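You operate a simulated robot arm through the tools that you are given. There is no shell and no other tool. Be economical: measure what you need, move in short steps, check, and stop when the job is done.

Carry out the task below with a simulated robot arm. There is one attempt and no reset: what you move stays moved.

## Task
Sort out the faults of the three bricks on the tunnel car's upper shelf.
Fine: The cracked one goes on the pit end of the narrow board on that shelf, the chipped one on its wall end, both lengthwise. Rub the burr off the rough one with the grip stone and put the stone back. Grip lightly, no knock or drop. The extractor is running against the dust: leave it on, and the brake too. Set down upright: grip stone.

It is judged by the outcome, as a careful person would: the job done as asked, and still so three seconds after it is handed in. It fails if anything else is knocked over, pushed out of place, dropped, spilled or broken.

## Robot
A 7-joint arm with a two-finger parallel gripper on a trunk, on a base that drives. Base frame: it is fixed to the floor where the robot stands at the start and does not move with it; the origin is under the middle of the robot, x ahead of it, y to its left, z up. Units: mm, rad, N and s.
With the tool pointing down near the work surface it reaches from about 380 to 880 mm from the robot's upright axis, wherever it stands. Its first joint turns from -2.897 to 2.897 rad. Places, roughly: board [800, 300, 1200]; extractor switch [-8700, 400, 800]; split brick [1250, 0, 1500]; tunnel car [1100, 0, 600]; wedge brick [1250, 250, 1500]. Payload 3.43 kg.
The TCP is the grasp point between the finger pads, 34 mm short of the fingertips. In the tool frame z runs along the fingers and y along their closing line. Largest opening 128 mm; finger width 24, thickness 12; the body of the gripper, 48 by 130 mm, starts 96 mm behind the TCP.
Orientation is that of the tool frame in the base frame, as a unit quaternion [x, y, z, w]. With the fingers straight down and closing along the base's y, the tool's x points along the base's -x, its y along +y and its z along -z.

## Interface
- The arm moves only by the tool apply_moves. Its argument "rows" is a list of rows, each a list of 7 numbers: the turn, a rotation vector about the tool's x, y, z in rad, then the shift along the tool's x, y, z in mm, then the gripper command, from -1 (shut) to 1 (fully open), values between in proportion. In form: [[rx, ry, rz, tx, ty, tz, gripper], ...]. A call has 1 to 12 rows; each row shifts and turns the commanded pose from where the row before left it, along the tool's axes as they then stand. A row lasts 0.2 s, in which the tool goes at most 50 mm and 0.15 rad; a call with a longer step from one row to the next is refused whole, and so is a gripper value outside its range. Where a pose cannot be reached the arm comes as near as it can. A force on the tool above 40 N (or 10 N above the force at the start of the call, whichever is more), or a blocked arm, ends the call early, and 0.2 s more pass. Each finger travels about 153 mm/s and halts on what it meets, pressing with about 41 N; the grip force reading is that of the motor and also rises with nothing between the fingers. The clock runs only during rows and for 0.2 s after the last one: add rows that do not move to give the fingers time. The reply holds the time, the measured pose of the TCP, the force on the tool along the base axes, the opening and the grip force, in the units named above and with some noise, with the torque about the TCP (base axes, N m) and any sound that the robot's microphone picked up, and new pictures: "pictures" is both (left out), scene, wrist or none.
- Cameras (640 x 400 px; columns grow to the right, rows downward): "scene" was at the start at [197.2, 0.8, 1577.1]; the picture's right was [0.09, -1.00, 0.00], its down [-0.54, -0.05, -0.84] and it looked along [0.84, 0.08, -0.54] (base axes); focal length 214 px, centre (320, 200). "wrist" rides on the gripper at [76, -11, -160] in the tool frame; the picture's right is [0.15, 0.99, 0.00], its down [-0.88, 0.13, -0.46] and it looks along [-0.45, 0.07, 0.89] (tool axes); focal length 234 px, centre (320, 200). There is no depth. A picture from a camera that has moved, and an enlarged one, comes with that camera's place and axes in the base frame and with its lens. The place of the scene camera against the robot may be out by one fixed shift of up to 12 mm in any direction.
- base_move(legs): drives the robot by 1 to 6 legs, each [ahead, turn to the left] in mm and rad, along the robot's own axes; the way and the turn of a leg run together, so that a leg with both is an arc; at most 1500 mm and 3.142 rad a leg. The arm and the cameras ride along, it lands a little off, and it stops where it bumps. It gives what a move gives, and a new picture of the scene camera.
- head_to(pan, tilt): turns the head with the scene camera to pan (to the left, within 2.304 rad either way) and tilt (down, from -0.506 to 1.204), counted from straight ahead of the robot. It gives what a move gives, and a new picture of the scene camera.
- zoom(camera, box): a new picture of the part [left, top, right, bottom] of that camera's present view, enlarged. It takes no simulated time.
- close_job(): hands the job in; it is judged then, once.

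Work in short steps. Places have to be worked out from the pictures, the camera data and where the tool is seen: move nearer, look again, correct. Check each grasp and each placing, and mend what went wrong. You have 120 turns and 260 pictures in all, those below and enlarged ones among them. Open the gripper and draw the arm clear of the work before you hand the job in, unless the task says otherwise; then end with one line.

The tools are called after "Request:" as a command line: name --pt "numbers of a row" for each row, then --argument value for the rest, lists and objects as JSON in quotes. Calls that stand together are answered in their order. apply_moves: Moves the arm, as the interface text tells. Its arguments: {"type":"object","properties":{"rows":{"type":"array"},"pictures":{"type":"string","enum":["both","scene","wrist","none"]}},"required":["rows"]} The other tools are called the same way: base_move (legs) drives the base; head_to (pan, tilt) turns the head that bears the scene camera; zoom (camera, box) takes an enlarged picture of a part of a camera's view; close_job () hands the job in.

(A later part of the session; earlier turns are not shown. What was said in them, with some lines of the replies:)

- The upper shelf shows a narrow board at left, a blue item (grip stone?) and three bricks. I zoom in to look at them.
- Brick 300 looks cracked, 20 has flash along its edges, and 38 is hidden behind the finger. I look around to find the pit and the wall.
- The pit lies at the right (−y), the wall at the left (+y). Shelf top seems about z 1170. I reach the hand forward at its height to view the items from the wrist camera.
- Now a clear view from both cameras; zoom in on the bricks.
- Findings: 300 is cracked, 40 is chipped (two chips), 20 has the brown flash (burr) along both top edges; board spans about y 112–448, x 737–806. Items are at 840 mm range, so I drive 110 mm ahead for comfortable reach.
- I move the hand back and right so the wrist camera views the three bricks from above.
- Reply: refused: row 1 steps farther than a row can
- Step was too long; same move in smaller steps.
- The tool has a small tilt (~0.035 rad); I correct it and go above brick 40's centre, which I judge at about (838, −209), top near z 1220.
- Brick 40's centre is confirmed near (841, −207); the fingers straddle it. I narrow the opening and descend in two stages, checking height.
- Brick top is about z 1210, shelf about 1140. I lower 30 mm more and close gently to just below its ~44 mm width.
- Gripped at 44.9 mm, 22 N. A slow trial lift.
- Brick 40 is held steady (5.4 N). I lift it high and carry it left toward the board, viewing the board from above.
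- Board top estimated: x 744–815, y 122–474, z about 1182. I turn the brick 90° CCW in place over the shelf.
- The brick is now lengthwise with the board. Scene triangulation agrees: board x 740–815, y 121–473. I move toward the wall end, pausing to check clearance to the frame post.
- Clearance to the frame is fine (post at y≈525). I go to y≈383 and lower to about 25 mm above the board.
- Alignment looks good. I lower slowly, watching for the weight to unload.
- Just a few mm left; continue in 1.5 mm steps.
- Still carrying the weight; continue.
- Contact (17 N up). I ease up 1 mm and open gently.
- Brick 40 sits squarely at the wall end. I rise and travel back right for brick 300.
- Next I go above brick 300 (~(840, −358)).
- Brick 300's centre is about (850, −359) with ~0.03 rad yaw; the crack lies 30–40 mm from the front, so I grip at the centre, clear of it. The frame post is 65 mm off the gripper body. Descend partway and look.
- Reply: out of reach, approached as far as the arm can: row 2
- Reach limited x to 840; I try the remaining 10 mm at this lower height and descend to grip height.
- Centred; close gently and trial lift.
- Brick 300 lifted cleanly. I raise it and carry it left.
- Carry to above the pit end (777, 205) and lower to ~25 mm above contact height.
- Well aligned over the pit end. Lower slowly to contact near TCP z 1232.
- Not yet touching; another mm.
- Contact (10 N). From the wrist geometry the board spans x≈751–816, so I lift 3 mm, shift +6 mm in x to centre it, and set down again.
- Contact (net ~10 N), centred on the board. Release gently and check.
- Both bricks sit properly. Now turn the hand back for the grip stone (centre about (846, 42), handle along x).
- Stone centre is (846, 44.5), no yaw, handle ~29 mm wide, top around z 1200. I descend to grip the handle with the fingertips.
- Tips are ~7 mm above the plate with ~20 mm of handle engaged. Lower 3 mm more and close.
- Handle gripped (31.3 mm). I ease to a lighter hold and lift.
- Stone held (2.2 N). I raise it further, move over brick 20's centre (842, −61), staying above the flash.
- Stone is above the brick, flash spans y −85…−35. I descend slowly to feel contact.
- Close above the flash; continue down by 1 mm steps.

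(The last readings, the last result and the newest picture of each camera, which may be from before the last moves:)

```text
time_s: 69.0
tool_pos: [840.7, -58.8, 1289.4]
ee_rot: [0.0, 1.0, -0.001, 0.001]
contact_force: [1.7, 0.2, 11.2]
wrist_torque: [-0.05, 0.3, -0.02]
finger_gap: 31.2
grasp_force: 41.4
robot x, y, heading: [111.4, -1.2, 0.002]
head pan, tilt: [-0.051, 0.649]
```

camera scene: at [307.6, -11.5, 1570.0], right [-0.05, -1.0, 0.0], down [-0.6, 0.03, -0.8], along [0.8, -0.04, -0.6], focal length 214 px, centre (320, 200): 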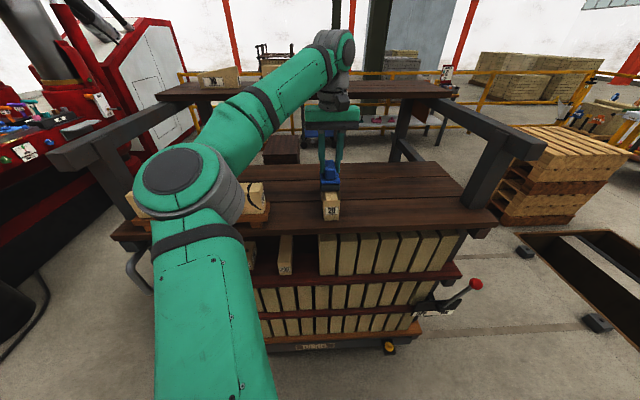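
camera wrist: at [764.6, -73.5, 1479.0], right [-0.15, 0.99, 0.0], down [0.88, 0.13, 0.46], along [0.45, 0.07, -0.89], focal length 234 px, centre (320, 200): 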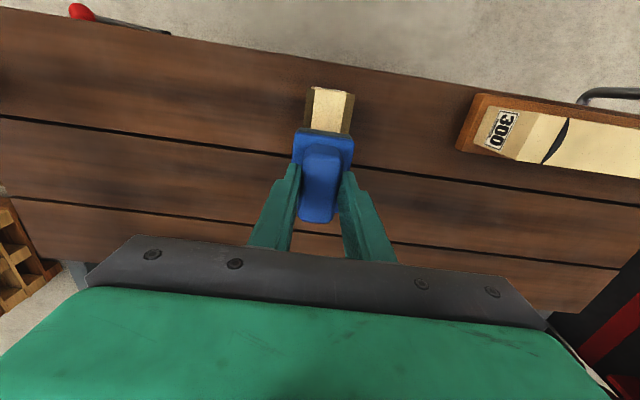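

Contact with ~13 N. I begin a slow stroke along the edges and check the effect.

Request:
apply_moves --pt "0 0 0 -12 0 0 -0.55" --pt "0 0 0 -15 0 0 -0.55" --pt "0 0 0 -15 0 0 -0.55" --pt "0 0 0 15 0 0 -0.55" --pt "0 0 0 15 0 0 -0.55" --pt "0 0 0 12 0 0 -0.55" --pt "0 0 0 0 0 0 -0.55" --pictures "both"

Request:
zoom --camera "scene" --box '[280, 155, 376, 215]'

```text
time_s: 70.6
tool_pos: [842.4, -59.1, 1288.1]
ee_rot: [0.0, 1.0, 0.0, 0.001]
contact_force: [11.8, -0.6, 25.7]
wrist_torque: [-0.03, -0.36, 0.03]
finger_gap: 31.6
grasp_force: 41.4
robot x, y, heading: [113.4, 1.4, 0.007]
head pan, tilt: [-0.051, 0.649]
camera scene: at [307.1, -11.4, 1570.1], right [-0.05, -1.0, 0.0], down [-0.6, 0.03, -0.8], along [0.8, -0.04, -0.6], focal length 214 px, centre (320, 200)
camera wrist: at [766.1, -69.7, 1446.6], right [-0.15, 0.99, 0.0], down [0.88, 0.13, 0.46], along [0.45, 0.07, -0.89], focal length 234 px, centre (320, 200)
```

scene: 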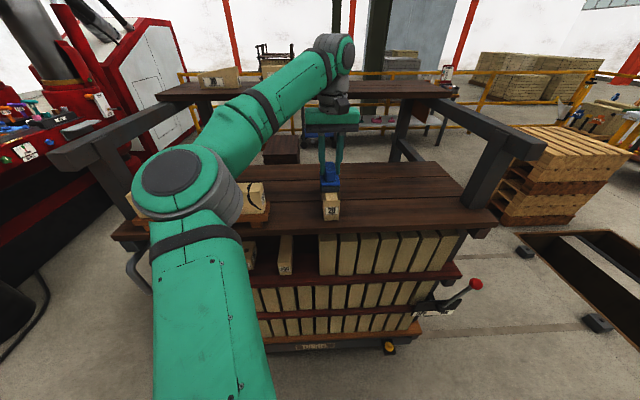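
wrist: 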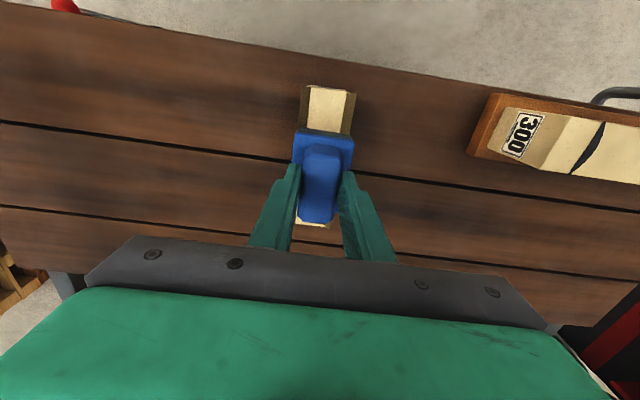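

```text
6.67 times, centred on (328, 185) of scene
camera zoom: at [307.1, -11.4, 1570.1], right [-0.05, -1.0, 0.0], down [-0.6, 0.03, -0.8], along [0.8, -0.04, -0.6], focal length 1430 px, centre (267, 300)
```

zoom: 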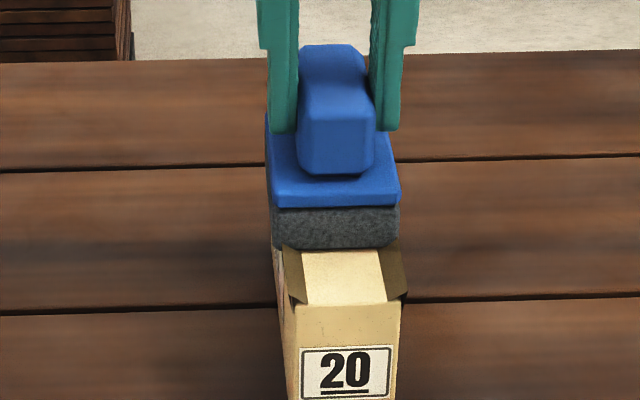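

Brick did not move. Force rose to 26 N, so I ease up 0.8 mm and stroke toward the front end and back.

Request:
apply_moves --pt "0 0 0 0 0 -0.8 -0.55" --pt "0 0 0 14 0 0 -0.55" --pt "0 0 0 14 0 0 -0.55" --pt "0 0 0 14 0 0 -0.55" --pt "0 0 0 -14 0 0 -0.55" --pt "0 0 0 -14 0 0 -0.55" --pt "0 0 0 -14 0 0 -0.55" --pt "0 0 0 0 0 0 -0.55" --pictures "none"

Request:
zoom --camera "scene" --box '[296, 165, 360, 225]'

Request:
zoom --camera "wrist" --box '[260, 70, 390, 250]'

```text
time_s: 72.4
tool_pos: [840.8, -59.0, 1288.3]
ee_rot: [-0.002, 1.0, 0.0, 0.001]
contact_force: [-3.2, -1.0, 6.7]
wrist_torque: [-0.11, 0.23, -0.02]
finger_gap: 31.3
grasp_force: 41.4
robot x, y, heading: [111.1, -2.5, 0.004]
head pan, tilt: [-0.051, 0.649]
```

```text
6.67 times, centred on (328, 195) of scene
camera zoom: at [307.0, -11.4, 1570.1], right [-0.05, -1.0, 0.0], down [-0.6, 0.03, -0.8], along [0.8, -0.04, -0.6], focal length 1430 px, centre (267, 233)
```

zoom: 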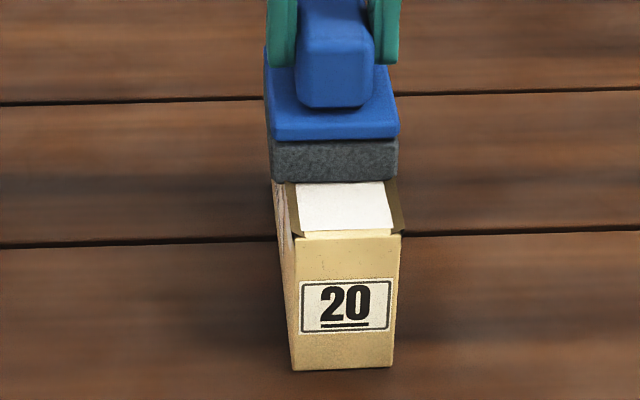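

```text
2.22 times, centred on (325, 160) of wrist
camera zoom: at [766.5, -69.3, 1446.7], right [-0.15, 0.99, 0.0], down [0.88, 0.13, 0.46], along [0.45, 0.07, -0.89], focal length 520 px, centre (309, 289)
```

zoom: 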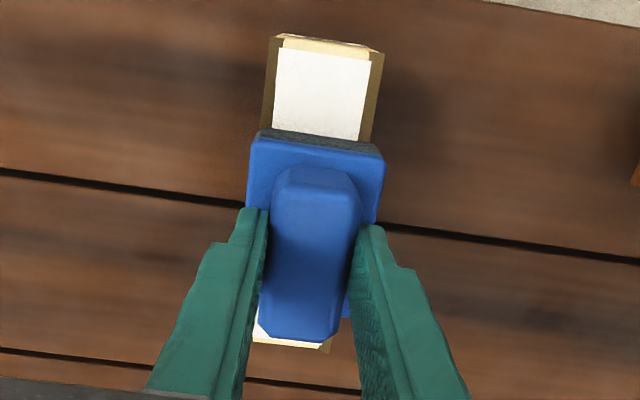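

It works: the flash is getting narrower and the surface is rubbed. Continue with full-length strokes.

Request:
apply_moves --pt "0 0 0 -18 0 0 -0.55" --pt "0 0 0 -18 0 0 -0.55" --pt "0 0 0 -12 0 0 -0.55" --pt "0 0 0 18 0 0 -0.55" --pt "0 0 0 18 0 0 -0.55" --pt "0 0 0 18 0 0 -0.55" --pt "0 0 0 18 0 0 -0.55" --pt "0 0 0 18 0 0 -0.55" --pt "0 0 0 10 0 0 -0.55" --pt "0 0 0 -18 0 0 -0.55" --pt "0 0 0 -18 0 0 -0.55" --pt "0 0 0 -16 0 0 -0.55" --pictures "none"

Request:
zoom --camera "scene" --box '[296, 165, 360, 225]'

Request:
zoom --camera "wrist" --box '[260, 70, 390, 250]'

```text
time_s: 75.0
tool_pos: [841.7, -58.1, 1288.3]
ee_rot: [-0.001, 1.0, 0.001, 0.001]
contact_force: [-0.4, 0.0, -2.9]
wrist_torque: [-0.01, 0.04, -0.02]
finger_gap: 31.3
grasp_force: 40.7
robot x, y, heading: [110.0, -0.8, 0.001]
head pan, tilt: [-0.051, 0.649]
```

```text
6.67 times, centred on (328, 195) of scene
camera zoom: at [307.5, -11.3, 1570.0], right [-0.05, -1.0, 0.0], down [-0.6, 0.03, -0.8], along [0.8, -0.04, -0.6], focal length 1430 px, centre (267, 233)
```

zoom: 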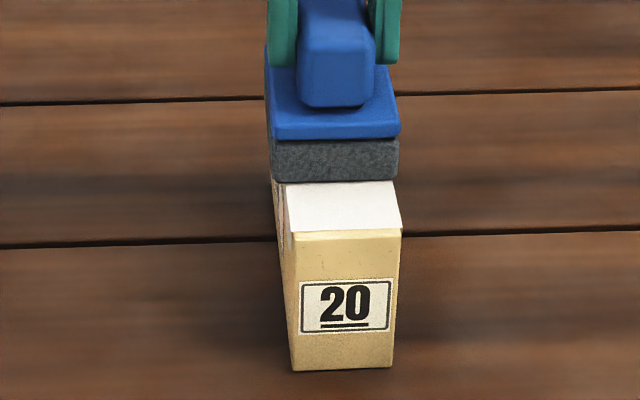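

```text
2.22 times, centred on (325, 160) of wrist
camera zoom: at [766.7, -69.8, 1446.7], right [-0.15, 0.99, 0.0], down [0.88, 0.13, 0.46], along [0.45, 0.07, -0.89], focal length 520 px, centre (309, 289)
```

zoom: 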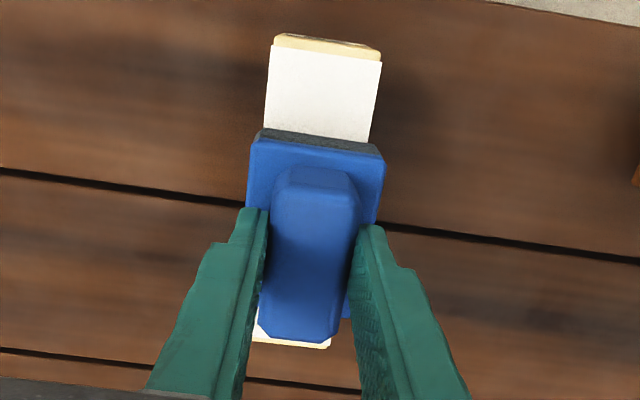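

The flash appears gone and the load has dropped off. I lift the stone, move it aside, and inspect the whole brick.

Request:
apply_moves --pt "0 0 0 0 0 -8 -0.55" --pt "0 0 0 0 0 -25 -0.55" --pt "0 0 0 0 35 0 -0.55" --pt "0 0 0 -2 35 0 -0.55" --pt "0 0 0 -2 33 0 -0.55" --pt "0 0 0 0 0 0 -0.55" --pictures "both"

Request:
zoom --camera "scene" --box '[280, 145, 376, 225]'

Request:
zoom --camera "wrist" --box '[160, 60, 360, 260]'

```text
time_s: 76.4
tool_pos: [845.9, 46.2, 1320.3]
ee_rot: [-0.001, 1.0, 0.001, 0.0]
contact_force: [0.3, 0.6, -2.9]
wrist_torque: [0.01, 0.02, 0.02]
finger_gap: 31.5
grasp_force: 40.8
robot x, y, heading: [112.8, -1.7, 0.006]
head pan, tilt: [-0.051, 0.649]
camera scene: at [307.4, -11.4, 1570.0], right [-0.05, -1.0, 0.0], down [-0.6, 0.03, -0.8], along [0.8, -0.04, -0.6], focal length 214 px, centre (320, 200)
camera wrist: at [770.5, 34.9, 1479.3], right [-0.15, 0.99, 0.0], down [0.88, 0.13, 0.46], along [0.45, 0.07, -0.89], focal length 234 px, centre (320, 200)
```

scene: 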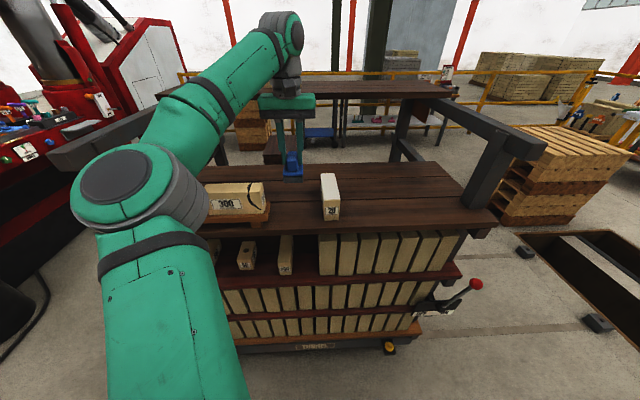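
wrist: 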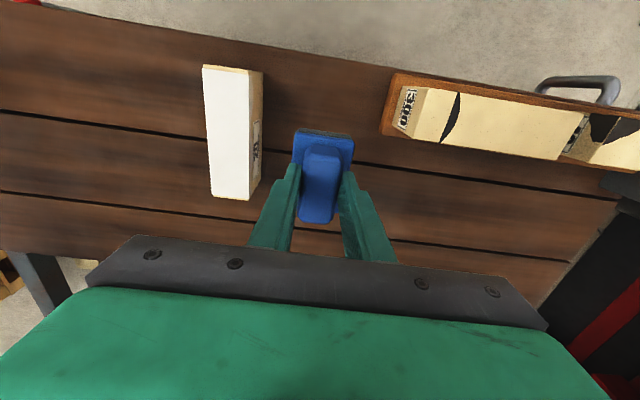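

```text
5.00 times, centred on (328, 185) of scene
camera zoom: at [307.4, -11.4, 1570.0], right [-0.05, -1.0, 0.0], down [-0.6, 0.03, -0.8], along [0.8, -0.04, -0.6], focal length 1072 px, centre (280, 275)
```

zoom: 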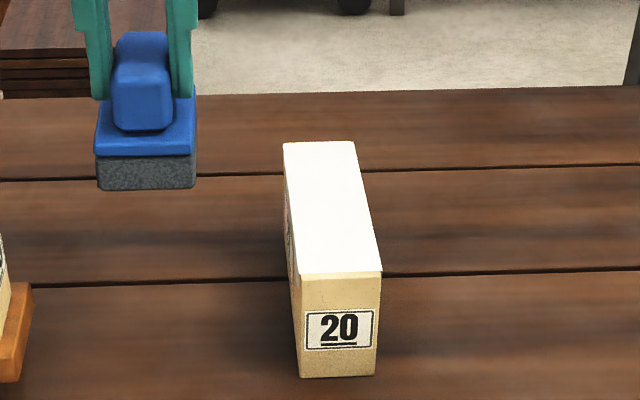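

```text
2.00 times, centred on (260, 160) of wrist
camera zoom: at [770.5, 34.9, 1479.3], right [-0.15, 0.99, 0.0], down [0.88, 0.13, 0.46], along [0.45, 0.07, -0.89], focal length 468 px, centre (440, 280)
```

zoom: 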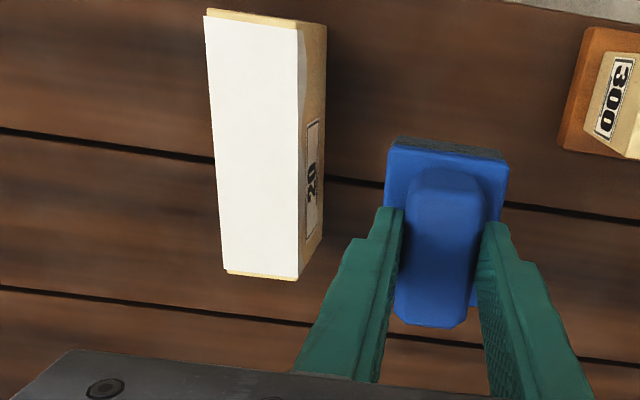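

Brick 20 is clean and hasn't moved. I lower the stone back to its old spot.

Request:
apply_moves --pt "0 0 0 0 0 35 -0.55" --pt "0 0 0 0 0 35 -0.55" --pt "0 0 0 0 0 20 -0.55" --pt "0 0 0 0 0 8 -0.55" --pt "0 0 0 0 0 4 -0.55" --pt "0 0 0 0 0 2 -0.55" --pt "0 0 0 0 0 1 -0.55" --pt "0 0 0 0 0 0 -0.55" --pictures "none"

```text
time_s: 78.2
tool_pos: [845.4, 44.2, 1215.8]
ee_rot: [-0.001, 1.0, 0.001, 0.0]
contact_force: [0.1, 0.0, -2.8]
wrist_torque: [0.01, -0.01, 0.0]
finger_gap: 31.4
grasp_force: 40.8
robot x, y, heading: [109.4, 0.3, 0.002]
head pan, tilt: [-0.051, 0.649]
```

Request:
apply_moves --pt "0 0 0 0 0 1 -0.55" --pt "0 0 0 0 0 0.7 -0.55" --pt "0 0 0 0 0 0 -0.55" --pictures "none"

Request:
apply_moves --pt "0 0 0 0 0 0.6 -0.55" --pt "0 0 0 0 0 0 -0.55" --pictures "none"

```text
time_s: 79.0
tool_pos: [845.4, 44.3, 1214.8]
ee_rot: [-0.001, 1.0, 0.001, -0.001]
contact_force: [0.5, -0.2, -1.8]
wrist_torque: [0.0, 0.01, -0.02]
finger_gap: 31.4
grasp_force: 41.3
robot x, y, heading: [113.2, 0.5, 0.003]
head pan, tilt: [-0.051, 0.649]
```

```text
time_s: 79.6
tool_pos: [844.6, 45.9, 1213.7]
ee_rot: [-0.002, 1.0, 0.0, 0.001]
contact_force: [-0.6, 0.8, -2.0]
wrist_torque: [0.02, 0.05, 0.0]
finger_gap: 31.4
grasp_force: 40.9
robot x, y, heading: [115.2, 0.5, -0.002]
head pan, tilt: [-0.051, 0.649]
```

Request:
apply_moves --pt "0 0 0 0 0 0.6 -0.55" --pt "0 0 0 0 0 0 -0.55" --pictures "none"

Request:
apply_moves --pt "0 0 0 0 0 0.5 -0.55" --pt "0 0 0 0 0 0 -0.55" --pictures "none"

Request:
zoom --camera "scene" --box '[260, 165, 340, 215]'

```text
time_s: 80.2
tool_pos: [846.1, 44.2, 1214.1]
ee_rot: [-0.001, 1.0, 0.001, 0.0]
contact_force: [-0.2, 0.1, -1.6]
wrist_torque: [-0.02, 0.01, 0.05]
finger_gap: 31.5
grasp_force: 41.2
robot x, y, heading: [113.5, -0.2, -0.0]
head pan, tilt: [-0.051, 0.649]
```

```text
time_s: 80.8
tool_pos: [846.8, 44.2, 1213.0]
ee_rot: [0.0, 1.0, 0.0, 0.001]
contact_force: [0.0, 1.9, 5.1]
wrist_torque: [-0.08, 0.31, -0.08]
finger_gap: 31.6
grasp_force: 40.7
robot x, y, heading: [116.0, -1.1, 0.001]
head pan, tilt: [-0.051, 0.649]
```

```text
8.00 times, centred on (300, 190) of scene
camera zoom: at [307.2, -11.3, 1570.1], right [-0.05, -1.0, 0.0], down [-0.6, 0.03, -0.8], along [0.8, -0.04, -0.6], focal length 1716 px, centre (480, 280)
```

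zoom: 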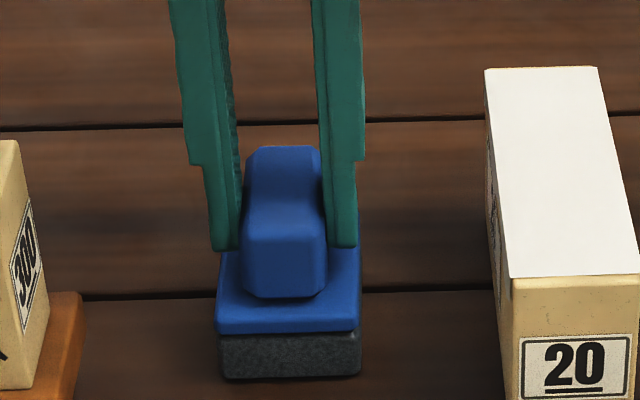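

Contact, and the stone is where it was. Release gently, rise and back the arm off.

Request:
apply_moves --pt "0 0 0 0 0 0 -0.52" --pt "0 0 0 0 0 0 -0.49" --pt "0 0 0 0 0 0 -0.4" --pt "0 0 0 0 0 0 -0.25" --pt "0 0 0 0 0 0 -0.2" --pt "0 0 0 0 0 -20 -0.2" --pt "0 0 0 0 0 -40 -0.2" --pt "0 0 0 0 0 -45 0" --pt "0 0 0 10 0 -45 0" --pt "0 0 0 45 0 0 0" --pt "0 0 0 45 0 0 0" --pt "0 0 0 45 0 0 0" --pictures "none"

Request:
apply_moves --pt "0 0 0 45 0 0 0" --pt "0 0 0 45 0 0 0" --pt "0 0 0 45 0 0 0.5" --pt "0 0 0 0 0 0 1" --pt "0 0 0 0 0 0 1" --pictures "both"

Request:
zoom --camera "scene" --box '[260, 150, 420, 250]'

Request:
zoom --camera "wrist" --box '[160, 80, 640, 380]'

```text
time_s: 83.4
tool_pos: [701.6, 43.6, 1362.7]
ee_rot: [-0.001, 1.0, 0.001, 0.0]
contact_force: [0.6, -0.4, 0.2]
wrist_torque: [0.01, 0.07, 0.02]
finger_gap: 64.2
grasp_force: 0.2
robot x, y, heading: [110.0, 0.8, 0.002]
head pan, tilt: [-0.051, 0.649]
```

```text
time_s: 84.6
tool_pos: [564.4, 44.8, 1363.7]
ee_rot: [-0.001, 1.0, 0.001, 0.0]
contact_force: [-0.6, 0.3, -1.4]
wrist_torque: [0.0, 0.03, 0.02]
finger_gap: 127.9
grasp_force: 0.2
robot x, y, heading: [111.0, -0.4, 0.003]
head pan, tilt: [-0.051, 0.649]
camera scene: at [307.3, -11.4, 1570.1], right [-0.05, -1.0, 0.0], down [-0.6, 0.03, -0.8], along [0.8, -0.04, -0.6], focal length 214 px, centre (320, 200)
camera wrist: at [489.8, 33.8, 1521.5], right [-0.15, 0.99, 0.0], down [0.88, 0.13, 0.46], along [0.45, 0.07, -0.89], focal length 234 px, centre (320, 200)
```

scene: 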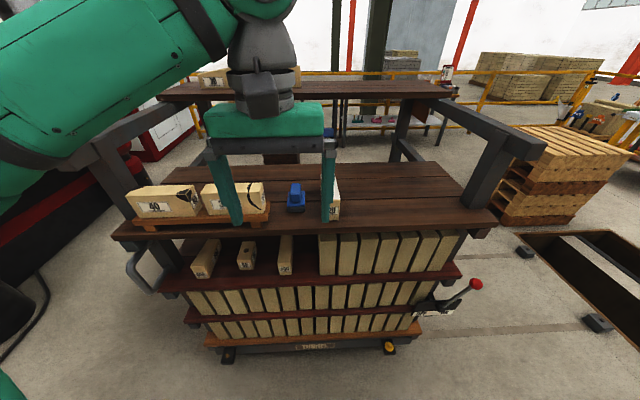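
wrist: 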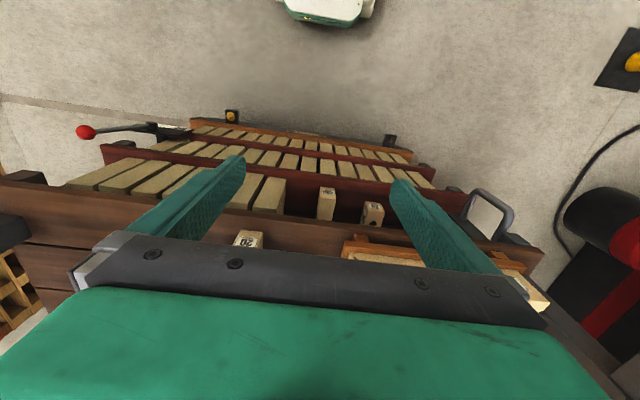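

```text
4.00 times, centred on (340, 200) of scene
camera zoom: at [307.3, -11.4, 1570.1], right [-0.05, -1.0, 0.0], down [-0.6, 0.03, -0.8], along [0.8, -0.04, -0.6], focal length 858 px, centre (240, 200)
```

zoom: 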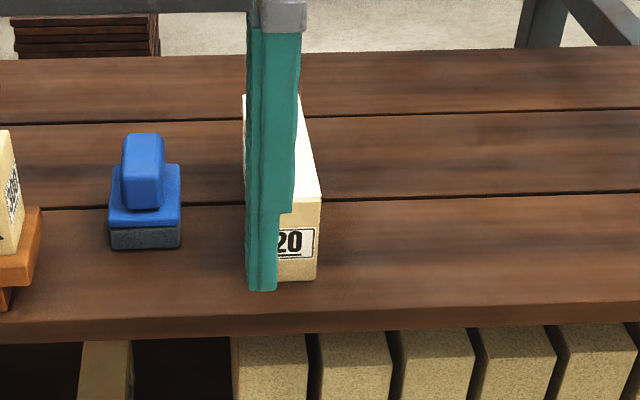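

```text
1.33 times, centred on (400, 230) of wrist
camera zoom: at [489.8, 33.8, 1521.5], right [-0.15, 0.99, 0.0], down [0.88, 0.13, 0.46], along [0.45, 0.07, -0.89], focal length 312 px, centre (213, 160)
```

zoom: 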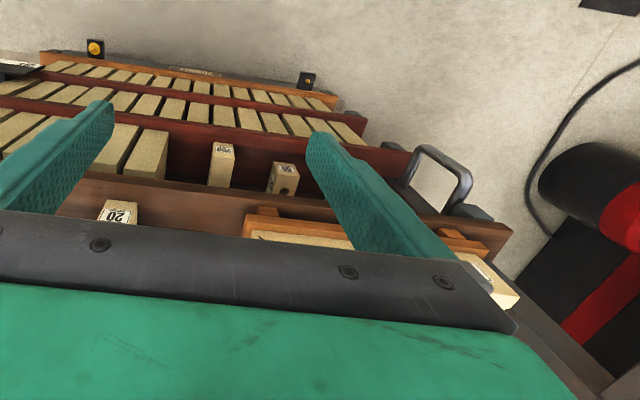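

Everything stands as asked: both bricks are on the board, the stone is upright in its place, brick 20 is clean, the brake and extractor are untouched and the arm is clear. I hand in.

Request:
close_job

```text
The job is handed in.
```

I put cracked brick 300 on the pit end of the board and chipped brick 40 on the wall end, both lengthwise. I rubbed the burr off brick 20 and set the grip stone back upright in its place, leaving the extractor and brake alone.
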